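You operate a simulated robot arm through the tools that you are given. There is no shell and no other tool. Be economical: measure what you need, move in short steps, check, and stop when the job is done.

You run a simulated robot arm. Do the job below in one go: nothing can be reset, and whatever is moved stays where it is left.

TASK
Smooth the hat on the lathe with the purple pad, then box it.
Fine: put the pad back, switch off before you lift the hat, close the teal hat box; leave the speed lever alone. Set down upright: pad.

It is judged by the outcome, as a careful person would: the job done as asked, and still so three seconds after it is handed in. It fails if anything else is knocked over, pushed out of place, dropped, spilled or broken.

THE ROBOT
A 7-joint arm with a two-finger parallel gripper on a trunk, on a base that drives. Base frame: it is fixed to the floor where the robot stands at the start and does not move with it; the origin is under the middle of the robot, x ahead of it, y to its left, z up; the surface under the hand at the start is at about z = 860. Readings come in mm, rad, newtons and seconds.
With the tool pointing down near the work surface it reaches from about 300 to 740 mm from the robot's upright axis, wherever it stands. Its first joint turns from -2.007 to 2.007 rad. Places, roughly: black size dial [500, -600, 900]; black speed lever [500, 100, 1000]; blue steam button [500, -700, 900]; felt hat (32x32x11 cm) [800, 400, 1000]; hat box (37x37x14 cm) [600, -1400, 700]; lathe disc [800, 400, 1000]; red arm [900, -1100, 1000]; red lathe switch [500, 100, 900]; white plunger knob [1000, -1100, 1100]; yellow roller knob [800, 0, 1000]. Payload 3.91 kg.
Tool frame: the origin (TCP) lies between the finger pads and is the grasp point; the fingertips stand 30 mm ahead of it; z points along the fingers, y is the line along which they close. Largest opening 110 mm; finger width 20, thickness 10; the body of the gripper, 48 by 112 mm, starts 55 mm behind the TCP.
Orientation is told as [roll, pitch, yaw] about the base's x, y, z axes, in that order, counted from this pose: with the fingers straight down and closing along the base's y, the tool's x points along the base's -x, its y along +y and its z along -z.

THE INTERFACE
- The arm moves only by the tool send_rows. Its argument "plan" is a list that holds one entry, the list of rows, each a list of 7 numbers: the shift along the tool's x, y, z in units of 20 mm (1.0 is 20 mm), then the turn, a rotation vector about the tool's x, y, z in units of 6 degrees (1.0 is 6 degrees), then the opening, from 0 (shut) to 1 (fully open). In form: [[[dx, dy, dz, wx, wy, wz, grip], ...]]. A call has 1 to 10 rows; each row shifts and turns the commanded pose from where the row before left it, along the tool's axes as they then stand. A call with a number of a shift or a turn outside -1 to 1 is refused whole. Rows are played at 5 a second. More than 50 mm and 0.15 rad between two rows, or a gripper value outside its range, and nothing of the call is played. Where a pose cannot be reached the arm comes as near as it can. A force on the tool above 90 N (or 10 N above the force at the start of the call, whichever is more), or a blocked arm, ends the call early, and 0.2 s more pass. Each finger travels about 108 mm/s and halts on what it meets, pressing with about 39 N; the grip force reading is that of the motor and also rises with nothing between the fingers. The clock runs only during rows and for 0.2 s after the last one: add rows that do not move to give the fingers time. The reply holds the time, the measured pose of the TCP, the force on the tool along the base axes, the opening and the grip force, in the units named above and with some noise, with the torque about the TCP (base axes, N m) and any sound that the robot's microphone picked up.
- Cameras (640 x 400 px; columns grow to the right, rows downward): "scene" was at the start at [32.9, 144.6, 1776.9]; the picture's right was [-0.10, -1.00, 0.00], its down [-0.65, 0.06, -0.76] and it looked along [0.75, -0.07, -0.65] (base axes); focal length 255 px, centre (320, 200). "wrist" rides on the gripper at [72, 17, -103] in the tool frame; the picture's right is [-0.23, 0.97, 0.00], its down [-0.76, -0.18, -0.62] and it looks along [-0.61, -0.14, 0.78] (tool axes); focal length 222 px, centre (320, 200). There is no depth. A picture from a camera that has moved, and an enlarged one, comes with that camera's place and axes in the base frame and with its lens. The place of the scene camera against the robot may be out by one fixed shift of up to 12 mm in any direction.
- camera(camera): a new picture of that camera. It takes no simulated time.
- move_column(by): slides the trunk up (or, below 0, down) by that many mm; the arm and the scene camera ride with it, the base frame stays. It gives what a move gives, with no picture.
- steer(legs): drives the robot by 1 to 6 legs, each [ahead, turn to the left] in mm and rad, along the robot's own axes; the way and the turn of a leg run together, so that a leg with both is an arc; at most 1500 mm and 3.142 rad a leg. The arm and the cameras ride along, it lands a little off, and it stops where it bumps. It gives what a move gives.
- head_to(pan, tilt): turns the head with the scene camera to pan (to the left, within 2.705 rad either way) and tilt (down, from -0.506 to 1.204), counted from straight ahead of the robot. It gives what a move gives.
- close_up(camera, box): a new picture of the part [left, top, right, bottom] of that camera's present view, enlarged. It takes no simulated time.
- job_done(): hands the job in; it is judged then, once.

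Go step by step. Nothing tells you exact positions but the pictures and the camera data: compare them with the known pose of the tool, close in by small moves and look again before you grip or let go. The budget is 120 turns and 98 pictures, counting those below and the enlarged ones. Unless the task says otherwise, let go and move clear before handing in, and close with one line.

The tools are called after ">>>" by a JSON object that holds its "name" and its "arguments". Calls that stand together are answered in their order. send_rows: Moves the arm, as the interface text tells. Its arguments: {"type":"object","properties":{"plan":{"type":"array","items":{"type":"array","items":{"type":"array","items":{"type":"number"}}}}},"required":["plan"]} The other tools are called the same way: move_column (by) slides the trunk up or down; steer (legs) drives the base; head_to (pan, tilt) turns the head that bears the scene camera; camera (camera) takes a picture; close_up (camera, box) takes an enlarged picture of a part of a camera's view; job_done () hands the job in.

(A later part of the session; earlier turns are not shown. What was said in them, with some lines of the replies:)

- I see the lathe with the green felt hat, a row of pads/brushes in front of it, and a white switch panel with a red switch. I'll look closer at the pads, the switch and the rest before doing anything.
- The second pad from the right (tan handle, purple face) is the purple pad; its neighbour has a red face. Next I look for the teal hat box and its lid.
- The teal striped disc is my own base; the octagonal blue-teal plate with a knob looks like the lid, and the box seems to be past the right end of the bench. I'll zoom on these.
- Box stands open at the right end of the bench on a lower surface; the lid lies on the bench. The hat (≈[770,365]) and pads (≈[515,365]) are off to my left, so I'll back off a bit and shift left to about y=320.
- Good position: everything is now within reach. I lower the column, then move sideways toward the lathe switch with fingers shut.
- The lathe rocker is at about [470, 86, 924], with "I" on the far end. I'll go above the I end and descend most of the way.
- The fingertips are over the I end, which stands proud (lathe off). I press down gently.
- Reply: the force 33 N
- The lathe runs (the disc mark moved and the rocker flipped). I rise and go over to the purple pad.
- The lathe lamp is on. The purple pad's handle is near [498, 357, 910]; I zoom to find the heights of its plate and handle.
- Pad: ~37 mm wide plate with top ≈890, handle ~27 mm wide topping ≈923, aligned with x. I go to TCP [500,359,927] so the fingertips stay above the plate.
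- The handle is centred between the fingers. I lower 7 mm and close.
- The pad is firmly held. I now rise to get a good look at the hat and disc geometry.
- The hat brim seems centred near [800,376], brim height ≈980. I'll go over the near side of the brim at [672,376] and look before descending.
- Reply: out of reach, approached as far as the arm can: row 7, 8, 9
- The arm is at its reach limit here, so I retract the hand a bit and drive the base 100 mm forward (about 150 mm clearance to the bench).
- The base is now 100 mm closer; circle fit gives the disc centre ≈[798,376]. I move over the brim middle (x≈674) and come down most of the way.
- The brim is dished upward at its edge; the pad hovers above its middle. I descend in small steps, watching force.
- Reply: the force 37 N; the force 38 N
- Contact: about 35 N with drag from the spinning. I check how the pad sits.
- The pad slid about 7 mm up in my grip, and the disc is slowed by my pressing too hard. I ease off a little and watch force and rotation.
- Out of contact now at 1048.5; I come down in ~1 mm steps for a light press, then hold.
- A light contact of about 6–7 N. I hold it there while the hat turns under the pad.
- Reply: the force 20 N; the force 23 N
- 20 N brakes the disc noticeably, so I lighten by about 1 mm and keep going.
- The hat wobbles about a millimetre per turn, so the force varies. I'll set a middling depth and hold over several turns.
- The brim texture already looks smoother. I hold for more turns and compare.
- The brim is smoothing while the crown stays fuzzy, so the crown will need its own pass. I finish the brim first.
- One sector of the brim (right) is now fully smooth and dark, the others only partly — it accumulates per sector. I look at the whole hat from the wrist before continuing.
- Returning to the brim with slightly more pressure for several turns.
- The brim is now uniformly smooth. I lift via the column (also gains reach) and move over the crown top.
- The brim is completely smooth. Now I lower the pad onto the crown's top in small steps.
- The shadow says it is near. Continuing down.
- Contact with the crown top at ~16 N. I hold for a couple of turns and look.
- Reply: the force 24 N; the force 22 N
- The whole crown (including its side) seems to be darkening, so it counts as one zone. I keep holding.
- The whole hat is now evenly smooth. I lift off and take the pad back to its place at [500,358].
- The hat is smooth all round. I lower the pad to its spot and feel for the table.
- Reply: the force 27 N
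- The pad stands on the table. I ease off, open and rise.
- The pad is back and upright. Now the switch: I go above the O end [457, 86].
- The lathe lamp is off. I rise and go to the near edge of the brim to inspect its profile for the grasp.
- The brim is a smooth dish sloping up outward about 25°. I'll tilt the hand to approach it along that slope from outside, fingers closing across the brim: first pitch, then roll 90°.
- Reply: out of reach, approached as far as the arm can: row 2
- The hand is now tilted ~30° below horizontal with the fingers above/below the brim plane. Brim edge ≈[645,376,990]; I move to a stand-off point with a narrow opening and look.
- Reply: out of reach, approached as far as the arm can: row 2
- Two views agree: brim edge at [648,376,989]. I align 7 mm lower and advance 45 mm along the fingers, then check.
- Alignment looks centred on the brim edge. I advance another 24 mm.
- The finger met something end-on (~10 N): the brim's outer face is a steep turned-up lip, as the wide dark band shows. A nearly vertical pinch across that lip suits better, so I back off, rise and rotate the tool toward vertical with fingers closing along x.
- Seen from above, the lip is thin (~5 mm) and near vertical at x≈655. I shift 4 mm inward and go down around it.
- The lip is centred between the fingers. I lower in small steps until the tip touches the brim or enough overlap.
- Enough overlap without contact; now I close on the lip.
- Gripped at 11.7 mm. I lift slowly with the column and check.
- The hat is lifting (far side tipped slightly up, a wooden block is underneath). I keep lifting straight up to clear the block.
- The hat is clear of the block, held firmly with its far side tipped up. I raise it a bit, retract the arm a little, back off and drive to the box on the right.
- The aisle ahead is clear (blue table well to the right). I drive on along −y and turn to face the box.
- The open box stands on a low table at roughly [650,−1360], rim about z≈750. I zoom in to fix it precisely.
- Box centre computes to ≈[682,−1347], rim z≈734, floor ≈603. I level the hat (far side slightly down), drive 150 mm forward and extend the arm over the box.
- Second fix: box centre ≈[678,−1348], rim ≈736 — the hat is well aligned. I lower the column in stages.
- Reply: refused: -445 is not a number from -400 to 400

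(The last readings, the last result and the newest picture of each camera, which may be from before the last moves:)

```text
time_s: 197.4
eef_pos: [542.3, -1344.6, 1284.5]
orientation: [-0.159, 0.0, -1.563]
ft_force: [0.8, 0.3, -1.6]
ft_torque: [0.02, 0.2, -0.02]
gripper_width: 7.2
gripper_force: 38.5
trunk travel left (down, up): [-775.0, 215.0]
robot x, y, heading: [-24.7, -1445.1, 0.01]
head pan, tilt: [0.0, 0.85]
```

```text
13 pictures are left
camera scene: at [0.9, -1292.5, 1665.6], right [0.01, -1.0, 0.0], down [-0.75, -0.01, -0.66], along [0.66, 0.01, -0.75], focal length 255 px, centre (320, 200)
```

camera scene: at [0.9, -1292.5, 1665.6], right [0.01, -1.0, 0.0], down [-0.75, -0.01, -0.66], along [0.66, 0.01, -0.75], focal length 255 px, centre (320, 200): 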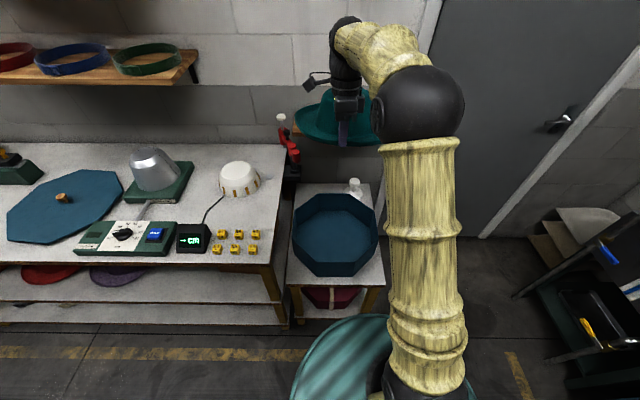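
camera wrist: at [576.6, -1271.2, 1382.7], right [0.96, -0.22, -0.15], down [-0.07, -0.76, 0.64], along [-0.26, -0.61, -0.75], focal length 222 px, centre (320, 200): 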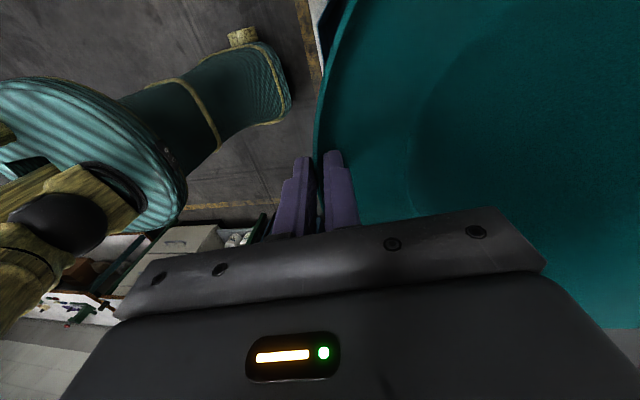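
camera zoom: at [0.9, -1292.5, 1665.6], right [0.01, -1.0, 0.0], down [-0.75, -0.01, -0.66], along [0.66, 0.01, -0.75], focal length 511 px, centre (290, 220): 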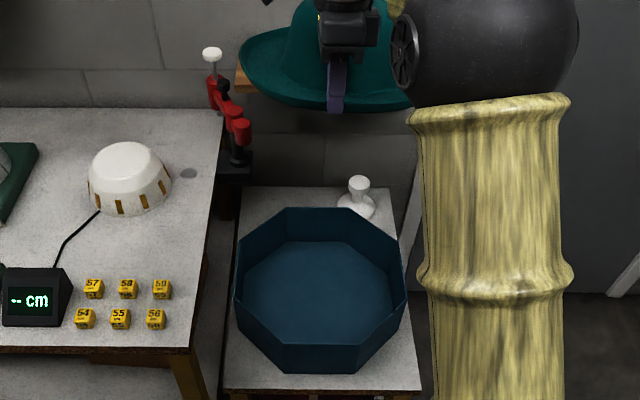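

The column moves at most 400 mm per call; I do it in two steps.

>>> {"name": "move_column", "arguments": {"by": -400}}

>>> {"name": "move_column", "arguments": {"by": -50}}

>>> {"name": "close_up", "arguments": {"camera": "scene", "box": [250, 60, 450, 200]}}

```text
time_s: 201.2
eef_pos: [543.6, -1345.1, 883.9]
orientation: [-0.157, -0.002, -1.564]
ft_force: [-0.8, -1.1, -0.6]
ft_torque: [0.04, 0.17, 0.01]
gripper_width: 7.2
gripper_force: 39.3
trunk travel left (down, up): [-375.0, 615.0]
robot x, y, heading: [-25.8, -1443.6, 0.01]
head pan, tilt: [0.0, 0.85]
```

```text
time_s: 202.1
eef_pos: [543.8, -1343.3, 834.1]
orientation: [-0.157, 0.0, -1.563]
ft_force: [0.8, 0.1, 0.9]
ft_torque: [-0.18, -0.55, 0.02]
gripper_width: 7.5
gripper_force: 39.0
trunk travel left (down, up): [-325.0, 665.0]
robot x, y, heading: [-26.1, -1443.5, 0.007]
head pan, tilt: [0.0, 0.85]
```

```text
2.86 times, centred on (350, 130) of scene
camera zoom: at [1.0, -1292.4, 1215.6], right [0.01, -1.0, 0.0], down [-0.75, -0.01, -0.66], along [0.66, 0.01, -0.75], focal length 729 px, centre (234, 400)
```

zoom: 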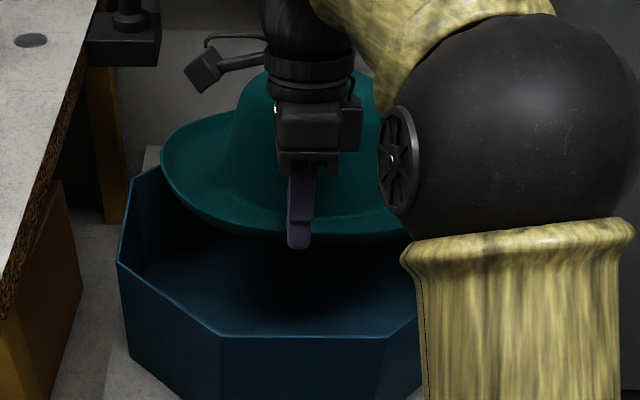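

The torque shows the hat's far-right edge just touching the box rim. The hat sits ~16 mm too far right and forward, so I raise, shift it and level it slightly.

>>> {"name": "move_column", "arguments": {"by": 40}}

>>> {"name": "send_rows", "arguments": {"plan": [[[0.8, 0, 0, 0, 0, 0, 0], [0, -0.8, 0.13, 0, 0, 0, 0], [0, 0, 0, -0.7, 0, 0, 0], [0, 0, 0, 0, 0, 0, 0]]]}}

>>> {"name": "move_column", "arguments": {"by": -55}}

>>> {"name": "close_up", "arguments": {"camera": "scene", "box": [250, 60, 450, 200]}}

```text
time_s: 203.0
eef_pos: [543.9, -1345.0, 873.7]
orientation: [-0.157, 0.0, -1.563]
ft_force: [-0.7, -0.1, -1.6]
ft_torque: [0.02, 0.18, 0.01]
gripper_width: 7.3
gripper_force: 38.8
trunk travel left (down, up): [-365.0, 625.0]
robot x, y, heading: [-23.3, -1446.4, 0.011]
head pan, tilt: [0.0, 0.85]
```

```text
time_s: 204.0
eef_pos: [526.8, -1328.7, 873.0]
orientation: [-0.084, 0.0, -1.564]
ft_force: [-0.2, 0.3, -1.0]
ft_torque: [0.0, 0.24, 0.01]
gripper_width: 7.3
gripper_force: 38.8
trunk travel left (down, up): [-365.0, 625.0]
robot x, y, heading: [-23.1, -1444.1, 0.011]
head pan, tilt: [0.0, 0.85]
```

```text
time_s: 204.9
eef_pos: [526.5, -1329.0, 817.6]
orientation: [-0.082, 0.0, -1.564]
ft_force: [0.1, 1.4, -0.2]
ft_torque: [-0.06, -0.35, 0.01]
gripper_width: 7.3
gripper_force: 39.0
trunk travel left (down, up): [-310.0, 680.0]
robot x, y, heading: [-29.6, -1446.4, 0.011]
head pan, tilt: [0.0, 0.85]
```

```text
2.86 times, centred on (350, 130) of scene
camera zoom: at [1.0, -1292.4, 1200.6], right [0.01, -1.0, 0.0], down [-0.75, -0.01, -0.66], along [0.66, 0.01, -0.75], focal length 729 px, centre (234, 400)
```

zoom: 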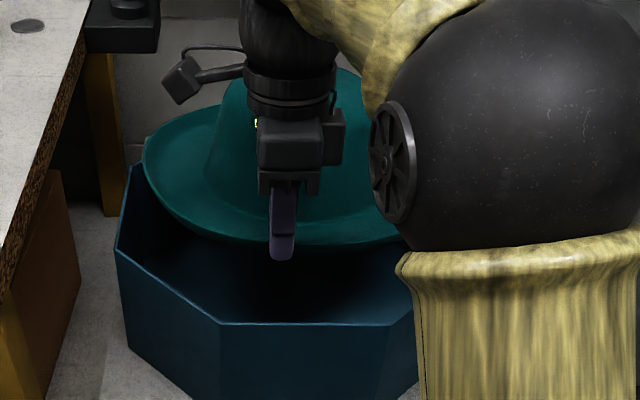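

Re-triangulating from three camera positions without assuming box size: rim z≈767, centre ≈[652,−1350] (about 356 mm across). The hat must move ~26 mm toward me; I raise, shift and lower again.

>>> {"name": "move_column", "arguments": {"by": 30}}

>>> {"name": "send_rows", "arguments": {"plan": [[[-0.1, -0.65, 0.05, 0, 0, 0, 0], [-0.1, -0.62, 0.05, 0, 0, 0, 0], [0, 0, 0, 0, 0, 0, 0]]]}}

>>> {"name": "move_column", "arguments": {"by": -55}}

>>> {"name": "close_up", "arguments": {"camera": "scene", "box": [250, 60, 450, 200]}}

```text
time_s: 205.7
eef_pos: [526.5, -1328.0, 847.6]
orientation: [-0.086, -0.001, -1.563]
ft_force: [-0.2, -0.1, -2.4]
ft_torque: [0.04, 0.22, 0.0]
gripper_width: 7.0
gripper_force: 38.4
trunk travel left (down, up): [-340.0, 650.0]
robot x, y, heading: [-24.6, -1442.8, 0.016]
head pan, tilt: [0.0, 0.85]
```

```text
time_s: 206.5
eef_pos: [500.8, -1332.0, 848.8]
orientation: [-0.084, 0.0, -1.564]
ft_force: [0.4, 0.5, -1.3]
ft_torque: [0.03, 0.18, -0.01]
gripper_width: 7.1
gripper_force: 38.9
trunk travel left (down, up): [-340.0, 650.0]
robot x, y, heading: [-25.3, -1444.3, 0.015]
head pan, tilt: [0.0, 0.85]
```

```text
time_s: 207.4
eef_pos: [501.1, -1332.5, 792.3]
orientation: [-0.083, 0.001, -1.564]
ft_force: [-0.5, -0.6, -1.2]
ft_torque: [0.04, 0.18, -0.05]
gripper_width: 7.2
gripper_force: 38.5
trunk travel left (down, up): [-285.0, 705.0]
robot x, y, heading: [-25.1, -1448.4, 0.012]
head pan, tilt: [0.0, 0.85]
```

```text
2.86 times, centred on (350, 130) of scene
camera zoom: at [1.2, -1292.4, 1175.6], right [0.01, -1.0, 0.0], down [-0.75, -0.01, -0.66], along [0.66, 0.01, -0.75], focal length 729 px, centre (234, 400)
```

zoom: 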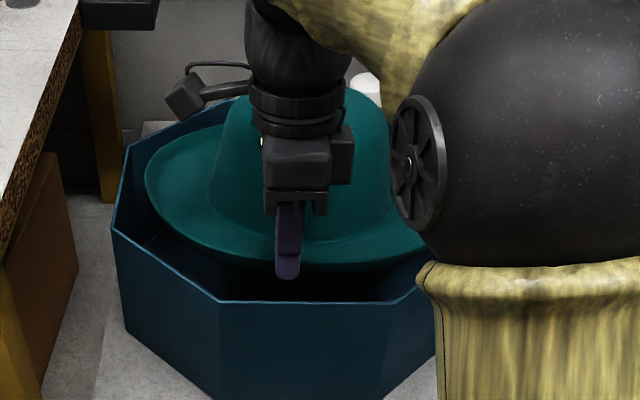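

It enters the box without touching. I continue down in small stages, checking forces.

>>> {"name": "move_column", "arguments": {"by": -35}}

>>> {"name": "move_column", "arguments": {"by": -25}}

>>> {"name": "close_up", "arguments": {"camera": "scene", "box": [270, 70, 430, 200]}}

```text
time_s: 208.2
eef_pos: [501.5, -1333.9, 757.5]
orientation: [-0.085, -0.001, -1.563]
ft_force: [-0.3, -0.5, -2.1]
ft_torque: [-0.01, 0.22, 0.01]
gripper_width: 7.2
gripper_force: 38.3
trunk travel left (down, up): [-250.0, 740.0]
robot x, y, heading: [-24.5, -1444.3, 0.009]
head pan, tilt: [0.0, 0.85]
```

```text
time_s: 208.9
eef_pos: [500.4, -1333.4, 732.7]
orientation: [-0.085, -0.001, -1.563]
ft_force: [0.8, -0.7, -1.5]
ft_torque: [0.04, 0.17, 0.01]
gripper_width: 7.5
gripper_force: 38.9
trunk travel left (down, up): [-225.0, 765.0]
robot x, y, heading: [-22.0, -1445.5, 0.013]
head pan, tilt: [0.0, 0.85]
```

```text
3.08 times, centred on (350, 135) of scene
camera zoom: at [1.2, -1292.4, 1115.6], right [0.01, -1.0, 0.0], down [-0.75, -0.01, -0.66], along [0.66, 0.01, -0.75], focal length 786 px, centre (228, 400)
```

zoom: 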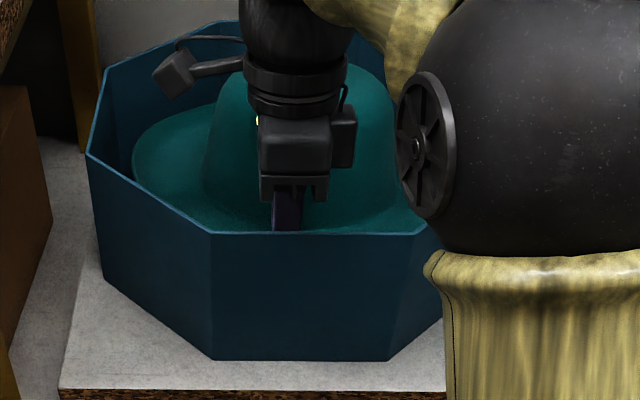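

>>> {"name": "move_column", "arguments": {"by": -12}}

>>> {"name": "move_column", "arguments": {"by": -8}}

>>> {"name": "send_rows", "arguments": {"plan": [[[0, 0, 0, 0.6, 0, 0, 0], [0, 0, 0, 0, 0, 0, 0]]]}}

```text
time_s: 209.5
eef_pos: [501.6, -1332.0, 720.3]
orientation: [-0.082, 0.0, -1.564]
ft_force: [0.8, -0.6, -1.8]
ft_torque: [0.03, 0.21, 0.0]
gripper_width: 7.2
gripper_force: 38.6
trunk travel left (down, up): [-213.0, 777.0]
robot x, y, heading: [-21.2, -1445.7, 0.009]
head pan, tilt: [0.0, 0.85]
```

```text
time_s: 210.1
eef_pos: [501.3, -1332.9, 713.8]
orientation: [-0.083, -0.001, -1.564]
ft_force: [0.2, 0.2, -1.3]
ft_torque: [0.0, 0.24, -0.02]
gripper_width: 7.7
gripper_force: 39.1
trunk travel left (down, up): [-205.0, 785.0]
robot x, y, heading: [-22.4, -1445.5, 0.014]
head pan, tilt: [0.0, 0.85]
```

```text
time_s: 210.7
eef_pos: [501.3, -1333.8, 713.1]
orientation: [-0.146, 0.0, -1.564]
ft_force: [0.2, 0.0, 0.6]
ft_torque: [-0.04, -0.13, 0.04]
gripper_width: 7.0
gripper_force: 38.8
trunk travel left (down, up): [-205.0, 785.0]
robot x, y, heading: [-24.5, -1447.6, 0.013]
head pan, tilt: [0.0, 0.85]
```

The far edge now rests on the box floor. I open the fingers gradually to let the near edge settle.

>>> {"name": "send_rows", "arguments": {"plan": [[[0, 0, 0.15, 0, 0, 0, 0], [0, 0, 0, 0, 0, 0, 0.09], [0, 0, 0, 0, 0, 0, 0.12], [0, 0, 0, 0, 0, 0, 0.16], [0, 0, 0, 0, 0, 0, 0.2], [0, 0, 0, 0, 0, 0, 0.2]]]}}

>>> {"name": "close_up", "arguments": {"camera": "scene", "box": [270, 70, 430, 200]}}

```text
time_s: 212.1
eef_pos: [499.3, -1333.0, 709.0]
orientation: [-0.146, -0.001, -1.563]
ft_force: [0.4, 0.2, -0.4]
ft_torque: [0.03, 0.0, 0.0]
gripper_width: 21.8
gripper_force: 0.1
trunk travel left (down, up): [-205.0, 785.0]
robot x, y, heading: [-22.9, -1444.9, 0.008]
head pan, tilt: [0.0, 0.85]
```

```text
3.08 times, centred on (350, 135) of scene
camera zoom: at [1.1, -1292.4, 1095.6], right [0.01, -1.0, 0.0], down [-0.75, -0.01, -0.66], along [0.66, 0.01, -0.75], focal length 786 px, centre (228, 400)
```

zoom: 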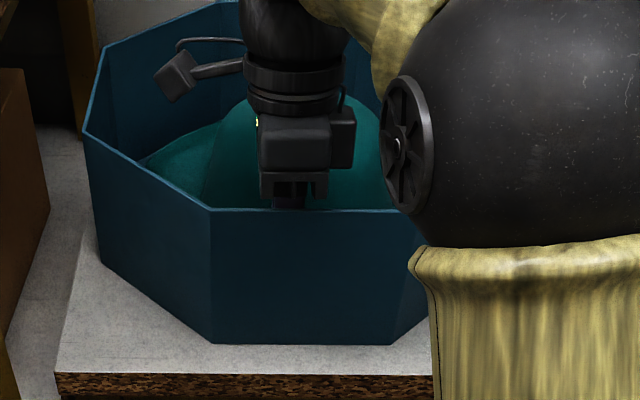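

The hat lies in the box. I rise out, straighten the tool, and drive back to fetch the lid (knob triangulates to ≈[663,−271,892]).

>>> {"name": "move_column", "arguments": {"by": 200}}

>>> {"name": "move_column", "arguments": {"by": 300}}

>>> {"name": "send_rows", "arguments": {"plan": [[[0, 0, 0, -0.7, 0, 0, 0.5], [0, 0, 0, -0.7, 0, 0, 0.5], [0, 0, 0, 0, 0, 0, 0.5]]]}}

>>> {"name": "camera", "arguments": {"camera": "scene"}}

>>> {"name": "steer", "arguments": {"legs": [[-200, 0], [0, 1.561], [1060, 0], [0, -1.571], [320, 0]]}}

```text
time_s: 214.3
eef_pos: [499.8, -1332.7, 909.7]
orientation: [-0.146, 0.002, -1.565]
ft_force: [0.5, 0.3, 0.4]
ft_torque: [0.04, 0.0, 0.01]
gripper_width: 22.0
gripper_force: 0.1
trunk travel left (down, up): [-405.0, 585.0]
robot x, y, heading: [-25.4, -1443.9, 0.009]
head pan, tilt: [0.0, 0.85]
```

```text
time_s: 217.3
eef_pos: [500.1, -1331.8, 1209.1]
orientation: [-0.146, 0.0, -1.564]
ft_force: [-0.4, 0.4, -0.2]
ft_torque: [-0.01, 0.0, -0.03]
gripper_width: 22.0
gripper_force: 0.1
trunk travel left (down, up): [-705.0, 285.0]
robot x, y, heading: [-22.4, -1441.9, 0.014]
head pan, tilt: [0.0, 0.85]
```

```text
time_s: 218.1
eef_pos: [501.6, -1332.0, 1209.5]
orientation: [0.0, -0.001, -1.563]
ft_force: [0.3, -0.4, 0.0]
ft_torque: [0.02, 0.02, 0.04]
gripper_width: 54.9
gripper_force: 0.0
trunk travel left (down, up): [-705.0, 285.0]
robot x, y, heading: [-23.6, -1446.8, 0.007]
head pan, tilt: [0.0, 0.85]
```

```text
7 pictures are left
camera scene: at [1.4, -1292.4, 1595.6], right [0.01, -1.0, 0.0], down [-0.75, -0.01, -0.66], along [0.66, 0.01, -0.75], focal length 255 px, centre (320, 200)
```

scene: 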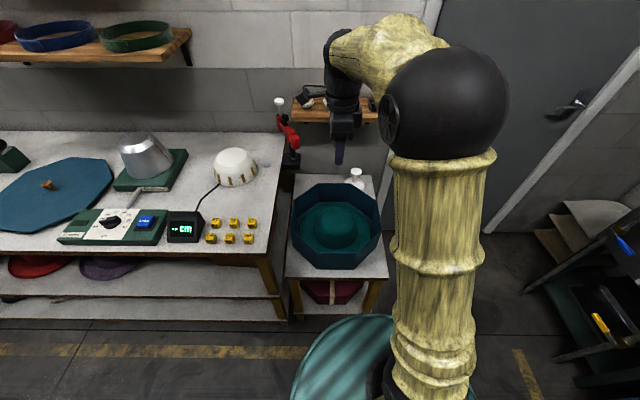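

```text
time_s: 239.0
eef_pos: [603.3, -265.8, 1209.8]
orientation: [0.001, 0.0, -1.564]
ft_force: [-0.6, -0.3, 0.2]
ft_torque: [0.02, 0.02, -0.01]
gripper_width: 54.9
gripper_force: 0.2
trunk travel left (down, up): [-705.0, 285.0]
robot x, y, heading: [76.3, -377.4, 0.012]
head pan, tilt: [0.0, 0.85]
```

The hat sits upright in the box. Now over the lid: I move above the knob and look with the wrist camera.

>>> {"name": "send_rows", "arguments": {"plan": [[[-0.1, 1, 0, 0, 0, 0, 0.6], [-0.1, 1, 0, 0, 0, 0, 0.6], [0, 1, 0, 0, 0, 0, 0.6], [0, 0, 0, 0, 0, 0, 0.6]]]}}

>>> {"name": "move_column", "arguments": {"by": -230}}

>>> {"name": "camera", "arguments": {"camera": "wrist"}}

```text
time_s: 240.0
eef_pos: [661.3, -268.7, 1209.5]
orientation: [-0.001, -0.002, -1.566]
ft_force: [-0.2, -0.2, 0.0]
ft_torque: [-0.04, -0.01, 0.02]
gripper_width: 66.1
gripper_force: 0.1
trunk travel left (down, up): [-705.0, 285.0]
robot x, y, heading: [79.9, -378.8, 0.01]
head pan, tilt: [0.0, 0.85]
```

```text
time_s: 242.4
eef_pos: [662.7, -270.1, 979.0]
orientation: [0.0, -0.001, -1.563]
ft_force: [0.1, 0.6, 0.1]
ft_torque: [-0.01, 0.02, 0.0]
gripper_width: 66.1
gripper_force: 0.1
trunk travel left (down, up): [-475.0, 515.0]
robot x, y, heading: [75.8, -377.8, 0.012]
head pan, tilt: [0.0, 0.85]
```

```text
6 pictures are left
camera wrist: at [680.2, -196.0, 1082.7], right [0.98, -0.22, 0.0], down [-0.17, -0.76, 0.62], along [-0.14, -0.61, -0.78], focal length 222 px, centre (320, 200)
```

wrist: 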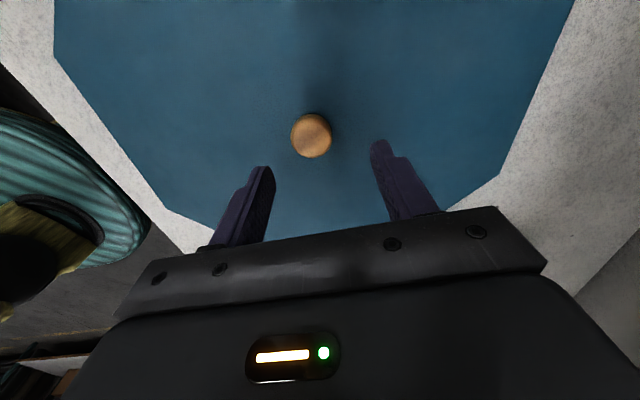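

Knob at ≈[656.5,−267], ~33 mm wide; the lid is turned about −4.7° relative to the box. I centre on the knob, descend and grip.

>>> {"name": "send_rows", "arguments": {"plan": [[[0.15, -0.3, 1, 0, 0, 0, 0.6], [0, 0, 1, 0, 0, 0, 0.6], [0, 0, 0.9, 0, 0, 0, 0.6], [0, 0, 0, 0, 0, 0, 0.6]]]}}

>>> {"name": "send_rows", "arguments": {"plan": [[[0, 0, 0.3, 0, 0, 0, 0.6], [0, 0, 0.25, 0, 0, 0, 0.6], [0, 0, 0, 0, 0, 0, 0.6]]]}}

```text
time_s: 243.4
eef_pos: [655.9, -264.9, 921.2]
orientation: [0.001, 0.001, -1.564]
ft_force: [0.4, -0.6, -0.4]
ft_torque: [0.01, 0.0, 0.0]
gripper_width: 66.2
gripper_force: 0.1
trunk travel left (down, up): [-475.0, 515.0]
robot x, y, heading: [76.8, -377.9, 0.009]
head pan, tilt: [0.0, 0.85]
```

```text
time_s: 244.2
eef_pos: [656.8, -264.7, 912.5]
orientation: [0.0, 0.0, -1.564]
ft_force: [0.1, -0.4, 10.6]
ft_torque: [-0.03, 0.39, 0.01]
gripper_width: 65.8
gripper_force: 0.1
trunk travel left (down, up): [-475.0, 515.0]
robot x, y, heading: [81.0, -376.4, 0.017]
head pan, tilt: [0.0, 0.85]
```

The tips touched the lid surface (z≈882); I back off 2 mm and close on the knob, then lift slightly.

>>> {"name": "send_rows", "arguments": {"plan": [[[-0.08, 0, -0.12, 0, 0, 0, 0.6], [0, 0, 0, 0, 0, 0, 0.3], [0, 0, 0, 0, 0, 0, 0.1], [0, 0, 0, 0, 0, 0, 0], [0, 0, 0, 0, 0, 0, 0]]]}}

>>> {"name": "move_column", "arguments": {"by": 60}}

>>> {"name": "close_up", "arguments": {"camera": "scene", "box": [180, 60, 500, 260]}}

```text
time_s: 245.4
eef_pos: [657.4, -267.9, 913.0]
orientation: [0.001, 0.0, -1.564]
ft_force: [-0.8, -0.2, 0.8]
ft_torque: [0.02, 0.0, -0.01]
gripper_width: 32.8
gripper_force: 38.6
trunk travel left (down, up): [-475.0, 515.0]
robot x, y, heading: [79.2, -378.4, 0.012]
head pan, tilt: [0.0, 0.85]
```

```text
time_s: 246.4
eef_pos: [657.0, -267.5, 972.7]
orientation: [0.001, 0.001, -1.562]
ft_force: [-0.5, -1.4, -1.8]
ft_torque: [0.01, 0.01, 0.0]
gripper_width: 33.0
gripper_force: 38.9
trunk travel left (down, up): [-535.0, 455.0]
robot x, y, heading: [79.9, -378.8, 0.011]
head pan, tilt: [0.0, 0.85]
```

```text
2.00 times, centred on (340, 160) of scene
camera zoom: at [103.6, -225.2, 1425.6], right [0.01, -1.0, 0.0], down [-0.75, -0.01, -0.66], along [0.66, 0.01, -0.75], focal length 511 px, centre (280, 280)
```

zoom: 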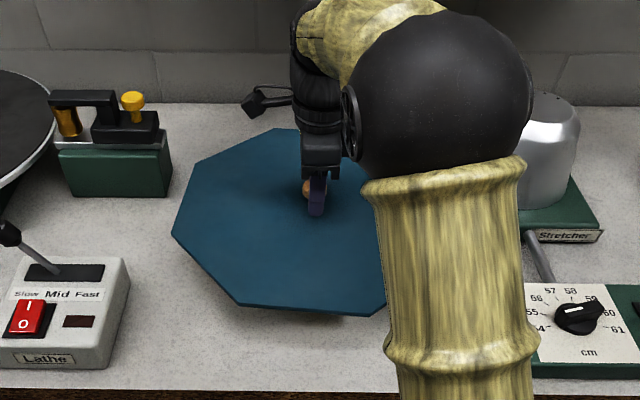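

The lid is lifted level, held by the knob. I raise it, back off and drive to the box, correcting the lid's yaw on the way.

>>> {"name": "move_column", "arguments": {"by": 300}}

>>> {"name": "steer", "arguments": {"legs": [[-280, 0], [0, -1.583], [1080, 0], [0, 1.571]]}}

```text
time_s: 249.4
eef_pos: [655.8, -268.2, 1273.7]
orientation: [0.001, 0.0, -1.565]
ft_force: [0.0, -0.5, -1.3]
ft_torque: [0.01, -0.03, 0.01]
gripper_width: 32.4
gripper_force: 39.3
trunk travel left (down, up): [-835.0, 155.0]
robot x, y, heading: [78.4, -381.1, 0.014]
head pan, tilt: [0.0, 0.85]
```

```text
time_s: 268.9
eef_pos: [381.9, -1360.9, 1273.4]
orientation: [0.0, -0.001, -1.566]
ft_force: [-0.3, 0.1, -1.3]
ft_torque: [-0.01, 0.02, 0.03]
gripper_width: 32.6
gripper_force: 39.1
trunk travel left (down, up): [-835.0, 155.0]
robot x, y, heading: [-198.6, -1473.1, 0.01]
head pan, tilt: [0.0, 0.85]
```

Calibrating against the known knob position shows the scene camera reads ~12 mm too far in x and z, so the box is really ≈[641,−1350], rim ≈755. I move the lid above it, yaw-corrected, and compare lid and box edges in one picture.

>>> {"name": "steer", "arguments": {"legs": [[260, 0]]}}

>>> {"name": "send_rows", "arguments": {"plan": [[[0.25, 0, 0, 0, 0, -0.45, 0], [0.25, 0, 0, 0, 0, -0.45, 0], [0, 0, 0, 0, 0, 0, 0]]]}}

>>> {"name": "move_column", "arguments": {"by": -390}}

>>> {"name": "close_up", "arguments": {"camera": "scene", "box": [220, 60, 460, 230]}}

```text
time_s: 271.0
eef_pos: [642.8, -1358.5, 1271.7]
orientation: [-0.001, 0.001, -1.566]
ft_force: [-0.7, -0.8, -1.2]
ft_torque: [0.01, 0.02, 0.03]
gripper_width: 32.6
gripper_force: 39.7
trunk travel left (down, up): [-835.0, 155.0]
robot x, y, heading: [60.8, -1469.5, 0.007]
head pan, tilt: [0.0, 0.85]
```

```text
time_s: 271.8
eef_pos: [640.5, -1347.8, 1272.7]
orientation: [-0.002, 0.001, -1.469]
ft_force: [0.0, -0.3, -2.2]
ft_torque: [-0.02, 0.01, 0.0]
gripper_width: 32.6
gripper_force: 39.0
trunk travel left (down, up): [-835.0, 155.0]
robot x, y, heading: [61.4, -1465.7, 0.012]
head pan, tilt: [0.0, 0.85]
```

```text
time_s: 275.5
eef_pos: [638.8, -1347.4, 883.3]
orientation: [0.0, 0.0, -1.472]
ft_force: [0.8, -0.1, -2.1]
ft_torque: [0.0, -0.02, -0.01]
gripper_width: 32.6
gripper_force: 38.9
trunk travel left (down, up): [-445.0, 545.0]
robot x, y, heading: [62.7, -1468.2, 0.011]
head pan, tilt: [0.0, 0.85]
```

```text
2.35 times, centred on (340, 145) of scene
camera zoom: at [87.7, -1315.4, 1335.6], right [0.01, -1.0, 0.0], down [-0.75, -0.01, -0.66], along [0.66, 0.01, -0.75], focal length 601 px, centre (273, 329)
```

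zoom: 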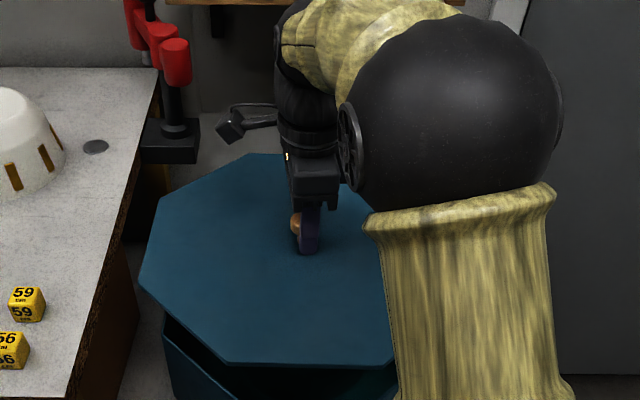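

>>> {"name": "close_up", "arguments": {"camera": "scene", "box": [250, 165, 378, 245]}}

```text
5.00 times, centred on (314, 205) of scene
camera zoom: at [87.7, -1315.4, 1335.6], right [0.01, -1.0, 0.0], down [-0.75, -0.01, -0.66], along [0.66, 0.01, -0.75], focal length 1276 px, centre (350, 175)
```

zoom: 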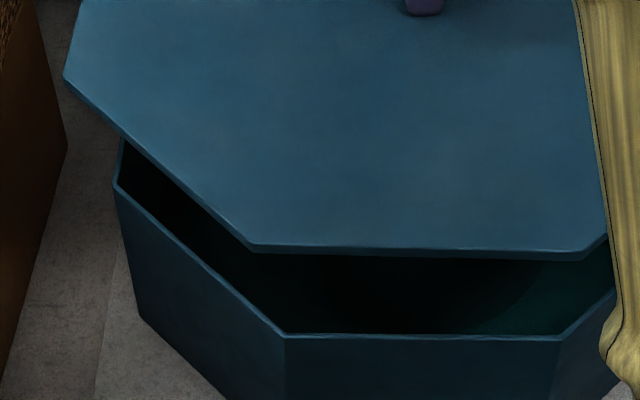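

Comparing edges in the picture: the box centre is about 5 mm further and 3 mm right of the lid's, and the lid needs ~1° more yaw. I correct and lower carefully.

>>> {"name": "send_rows", "arguments": {"plan": [[[-0.15, 0.25, 0, 0, 0, -0.18, 0], [0, 0, 0, 0, 0, 0, 0]]]}}

>>> {"name": "move_column", "arguments": {"by": -58}}

>>> {"name": "close_up", "arguments": {"camera": "scene", "box": [250, 165, 378, 245]}}

```text
time_s: 276.1
eef_pos: [645.3, -1351.5, 883.3]
orientation: [0.0, 0.001, -1.452]
ft_force: [0.4, -1.0, -0.2]
ft_torque: [-0.02, 0.02, -0.03]
gripper_width: 32.6
gripper_force: 38.9
trunk travel left (down, up): [-445.0, 545.0]
robot x, y, heading: [61.0, -1471.2, 0.01]
head pan, tilt: [0.0, 0.85]
```

```text
time_s: 277.1
eef_pos: [645.0, -1350.0, 824.9]
orientation: [0.0, 0.001, -1.453]
ft_force: [0.2, -0.2, -0.4]
ft_torque: [0.0, 0.02, -0.02]
gripper_width: 32.5
gripper_force: 38.6
trunk travel left (down, up): [-387.0, 603.0]
robot x, y, heading: [62.1, -1468.2, 0.009]
head pan, tilt: [0.0, 0.85]
```

```text
5.00 times, centred on (314, 205) of scene
camera zoom: at [87.7, -1315.5, 1277.6], right [0.01, -1.0, 0.0], down [-0.75, -0.01, -0.66], along [0.66, 0.01, -0.75], focal length 1276 px, centre (350, 175)
```

zoom: 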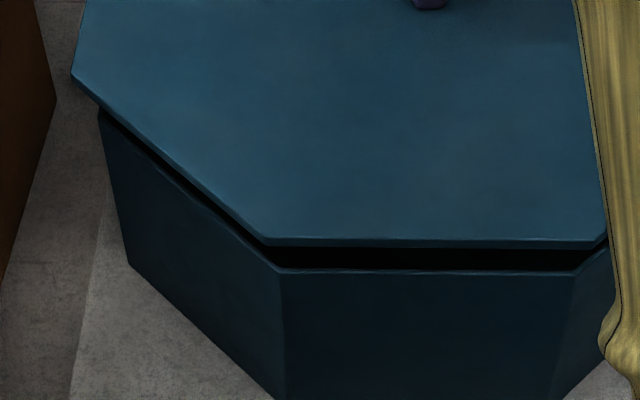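

Aligned to within 2–3 mm. A last small nudge, then lower until contact.

>>> {"name": "send_rows", "arguments": {"plan": [[[-0.08, 0.1, 0, 0, 0, 0, 0], [0, 0, 0.3, 0, 0, 0, 0], [0, 0, 0, 0, 0, 0, 0]]]}}

>>> {"name": "send_rows", "arguments": {"plan": [[[0, 0, 0.2, 0, 0, 0, 0], [0, 0, 0.1, 0, 0, 0, 0], [0, 0, 0, 0, 0, 0, 0]]]}}

>>> {"name": "send_rows", "arguments": {"plan": [[[0, 0, 0.15, 0, 0, 0, 0], [0, 0, 0, 0, 0, 0, 0]]]}}

>>> {"name": "send_rows", "arguments": {"plan": [[[0, 0, 0.15, 0, 0, 0, 0], [0, 0, 0, 0, 0, 0, 0]]]}}

```text
time_s: 277.9
eef_pos: [647.8, -1352.1, 819.0]
orientation: [-0.002, -0.001, -1.452]
ft_force: [-0.2, -0.1, -1.9]
ft_torque: [0.04, 0.0, -0.03]
gripper_width: 32.9
gripper_force: 38.9
trunk travel left (down, up): [-387.0, 603.0]
robot x, y, heading: [61.5, -1468.9, 0.015]
head pan, tilt: [0.0, 0.85]
```

```text
time_s: 278.7
eef_pos: [648.4, -1352.5, 813.4]
orientation: [0.0, -0.001, -1.451]
ft_force: [0.1, 0.3, -2.2]
ft_torque: [-0.01, -0.03, 0.0]
gripper_width: 32.7
gripper_force: 39.1
trunk travel left (down, up): [-387.0, 603.0]
robot x, y, heading: [58.2, -1471.8, 0.009]
head pan, tilt: [0.0, 0.85]
```

```text
time_s: 279.3
eef_pos: [649.2, -1352.1, 810.4]
orientation: [-0.002, -0.001, -1.452]
ft_force: [-0.5, 0.4, -1.0]
ft_torque: [-0.01, 0.02, -0.02]
gripper_width: 32.6
gripper_force: 39.0
trunk travel left (down, up): [-387.0, 603.0]
robot x, y, heading: [61.2, -1471.2, 0.014]
head pan, tilt: [0.0, 0.85]
```

```text
time_s: 279.9
eef_pos: [647.7, -1351.6, 806.3]
orientation: [0.0, -0.001, -1.452]
ft_force: [0.1, 0.4, -1.8]
ft_torque: [0.02, 0.0, 0.02]
gripper_width: 32.4
gripper_force: 39.4
trunk travel left (down, up): [-387.0, 603.0]
robot x, y, heading: [60.7, -1467.3, 0.018]
head pan, tilt: [0.0, 0.85]
```

>>> {"name": "send_rows", "arguments": {"plan": [[[0, 0, 0.15, 0, 0, 0, 0], [0, 0, 0, 0, 0, 0, 0]]]}}

>>> {"name": "send_rows", "arguments": {"plan": [[[0, 0, 0.15, 0, 0, 0, 0], [0, 0, 0, 0, 0, 0, 0]]]}}

>>> {"name": "send_rows", "arguments": {"plan": [[[0, 0, 0.15, 0, 0, 0, 0], [0, 0, 0, 0, 0, 0, 0]]]}}

>>> {"name": "send_rows", "arguments": {"plan": [[[0, 0, 0.1, 0, 0, 0, 0], [0, 0, 0, 0, 0, 0, 0]]]}}

```text
time_s: 280.5
eef_pos: [648.7, -1351.5, 803.7]
orientation: [0.0, 0.0, -1.451]
ft_force: [0.5, 1.7, -2.1]
ft_torque: [0.03, -0.02, -0.01]
gripper_width: 32.7
gripper_force: 39.6
trunk travel left (down, up): [-387.0, 603.0]
robot x, y, heading: [60.8, -1470.0, 0.008]
head pan, tilt: [0.0, 0.85]
```

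```text
time_s: 281.1
eef_pos: [648.0, -1351.9, 800.8]
orientation: [-0.002, 0.0, -1.453]
ft_force: [0.3, 0.9, -2.5]
ft_torque: [-0.03, -0.01, 0.0]
gripper_width: 32.5
gripper_force: 38.8
trunk travel left (down, up): [-387.0, 603.0]
robot x, y, heading: [62.3, -1469.7, 0.011]
head pan, tilt: [0.0, 0.85]
```

```text
time_s: 281.7
eef_pos: [647.5, -1352.1, 798.2]
orientation: [-0.002, -0.001, -1.452]
ft_force: [0.9, 0.6, -2.0]
ft_torque: [-0.01, 0.01, -0.02]
gripper_width: 32.4
gripper_force: 39.8
trunk travel left (down, up): [-387.0, 603.0]
robot x, y, heading: [63.3, -1472.0, 0.01]
head pan, tilt: [0.0, 0.85]
```

```text
time_s: 282.3
eef_pos: [647.4, -1353.2, 795.4]
orientation: [-0.001, 0.001, -1.452]
ft_force: [0.8, -0.3, -1.0]
ft_torque: [0.01, -0.02, -0.02]
gripper_width: 32.5
gripper_force: 38.9
trunk travel left (down, up): [-387.0, 603.0]
robot x, y, heading: [65.8, -1469.0, 0.012]
head pan, tilt: [0.0, 0.85]
```

>>> {"name": "send_rows", "arguments": {"plan": [[[0, 0, 0.12, 0, 0, 0, 0], [0, 0, 0, 0, 0, 0, 0]]]}}

>>> {"name": "send_rows", "arguments": {"plan": [[[0, 0, 0.12, 0, 0, 0, 0], [0, 0, 0, 0, 0, 0, 0]]]}}

>>> {"name": "send_rows", "arguments": {"plan": [[[0, 0, 0.1, 0, 0, 0, 0], [0, 0, 0, 0, 0, 0, 0]]]}}

>>> {"name": "send_rows", "arguments": {"plan": [[[0, 0, 0.1, 0, 0, 0, 0], [0, 0, 0, 0, 0, 0, 0]]]}}

```text
time_s: 282.9
eef_pos: [647.2, -1352.3, 794.2]
orientation: [-0.001, 0.0, -1.452]
ft_force: [-0.3, -0.6, -1.6]
ft_torque: [-0.06, -0.14, 0.01]
gripper_width: 32.6
gripper_force: 38.9
trunk travel left (down, up): [-387.0, 603.0]
robot x, y, heading: [62.4, -1467.8, 0.013]
head pan, tilt: [0.0, 0.85]
```

```text
time_s: 283.5
eef_pos: [648.8, -1351.4, 792.6]
orientation: [0.005, -0.001, -1.451]
ft_force: [3.2, 0.8, 15.0]
ft_torque: [-0.12, 0.13, 0.09]
gripper_width: 32.5
gripper_force: 39.2
trunk travel left (down, up): [-387.0, 603.0]
robot x, y, heading: [63.1, -1469.5, 0.015]
head pan, tilt: [0.0, 0.85]
```

```text
time_s: 284.1
eef_pos: [646.5, -1353.0, 794.0]
orientation: [0.008, 0.002, -1.452]
ft_force: [6.9, 3.4, 37.9]
ft_torque: [-0.17, -0.15, -0.01]
gripper_width: 32.1
gripper_force: 39.1
trunk travel left (down, up): [-387.0, 603.0]
robot x, y, heading: [58.4, -1467.0, 0.016]
head pan, tilt: [0.0, 0.85]
```

```text
time_s: 284.7
eef_pos: [647.4, -1352.4, 792.9]
orientation: [0.013, 0.002, -1.452]
ft_force: [8.3, -0.3, 48.3]
ft_torque: [0.22, -0.02, 0.06]
gripper_width: 33.0
gripper_force: 39.5
trunk travel left (down, up): [-387.0, 603.0]
robot x, y, heading: [62.9, -1469.5, 0.008]
head pan, tilt: [0.0, 0.85]
```

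Firm, even contact at TCP 793 with near-zero torque. I ease off and check the seating before releasing.

>>> {"name": "send_rows", "arguments": {"plan": [[[0, 0, -0.2, 0, 0, 0, 0], [0, 0, -0.08, 0, 0, 0, 0], [0, 0, 0, 0, 0, 0, 0]]]}}

>>> {"name": "close_up", "arguments": {"camera": "scene", "box": [250, 145, 378, 245]}}

```text
time_s: 285.5
eef_pos: [646.7, -1353.0, 792.7]
orientation: [-0.001, -0.001, -1.452]
ft_force: [8.8, -0.8, 18.0]
ft_torque: [0.21, -0.3, -0.03]
gripper_width: 32.7
gripper_force: 38.1
trunk travel left (down, up): [-387.0, 603.0]
robot x, y, heading: [65.9, -1468.3, 0.013]
head pan, tilt: [0.0, 0.85]
```

```text
4.00 times, centred on (314, 195) of scene
camera zoom: at [87.0, -1315.7, 1277.5], right [0.01, -1.0, 0.0], down [-0.75, -0.01, -0.66], along [0.66, 0.01, -0.75], focal length 1021 px, centre (344, 220)
```

zoom: 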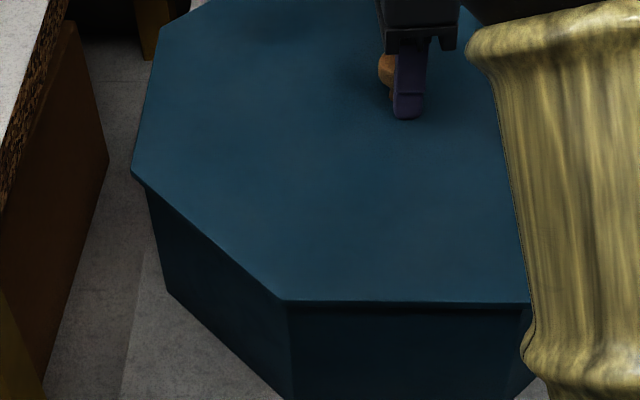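

The lid sits flat and closed on the box. I relax the remaining load, open and withdraw upward.

>>> {"name": "send_rows", "arguments": {"plan": [[[0, 0.06, -0.07, 0, 0, 0, 0], [0, 0, 0, 0, 0, 0, 0.33], [0, 0, 0, 0, 0, 0, 0.45], [0, 0, 0, 0, 0, 0, 0.6], [0, 0, -0.5, 0, 0, 0, 0.6], [0, 0, -1, 0, 0, 0, 0.6], [0, 0, -1, 0, 0, 0, 0.6], [0, 0, -1, 0, 0, 0, 0.6]]]}}

>>> {"name": "move_column", "arguments": {"by": 250}}

>>> {"name": "steer", "arguments": {"legs": [[-150, 0]]}}

>>> {"name": "camera", "arguments": {"camera": "scene"}}

```text
time_s: 287.3
eef_pos: [647.8, -1352.4, 864.9]
orientation: [0.001, 0.0, -1.451]
ft_force: [-0.4, 0.4, -0.2]
ft_torque: [0.05, 0.01, 0.02]
gripper_width: 66.1
gripper_force: 0.1
trunk travel left (down, up): [-387.0, 603.0]
robot x, y, heading: [66.9, -1466.7, 0.015]
head pan, tilt: [0.0, 0.85]
```

```text
time_s: 289.9
eef_pos: [648.7, -1352.0, 1114.0]
orientation: [0.001, 0.001, -1.451]
ft_force: [0.5, 0.6, -0.3]
ft_torque: [0.02, -0.01, 0.01]
gripper_width: 65.9
gripper_force: 0.0
trunk travel left (down, up): [-637.0, 353.0]
robot x, y, heading: [66.1, -1468.4, 0.009]
head pan, tilt: [0.0, 0.85]
```

```text
time_s: 291.4
eef_pos: [499.0, -1354.4, 1115.0]
orientation: [0.0, 0.0, -1.451]
ft_force: [-1.0, 0.8, -0.1]
ft_torque: [-0.03, -0.07, -0.04]
gripper_width: 66.1
gripper_force: 0.0
trunk travel left (down, up): [-637.0, 353.0]
robot x, y, heading: [-86.7, -1470.0, 0.012]
head pan, tilt: [0.0, 0.85]
```

```text
0 pictures are left
camera scene: at [-62.3, -1317.1, 1527.7], right [0.01, -1.0, 0.0], down [-0.75, -0.01, -0.66], along [0.66, 0.01, -0.75], focal length 255 px, centre (320, 200)
```

scene: 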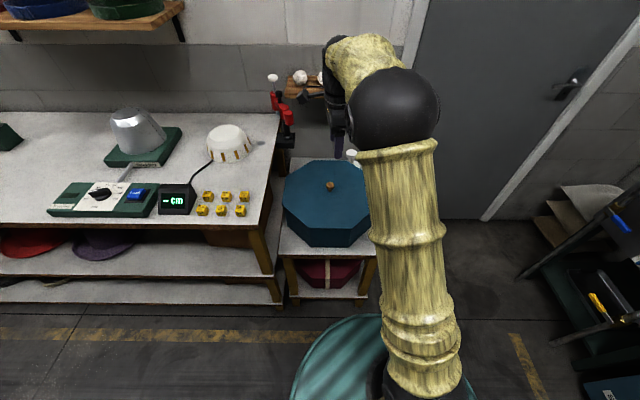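

The closed box is on its table with the lid flat on it, and everything nearby is in place. The hand is clear, so I hand the job in.

>>> {"name": "job_done", "arguments": {}}

```text
The job is handed in.
```

I smoothed the hat all over with the purple pad and stood the pad back upright in its place. I switched the lathe off before lifting the hat, then put it in the teal box and closed the lid. I never touched the speed lever. The near brim dropped roughly 4–5 cm into the box when I let go, but the hat came to rest upright and level.
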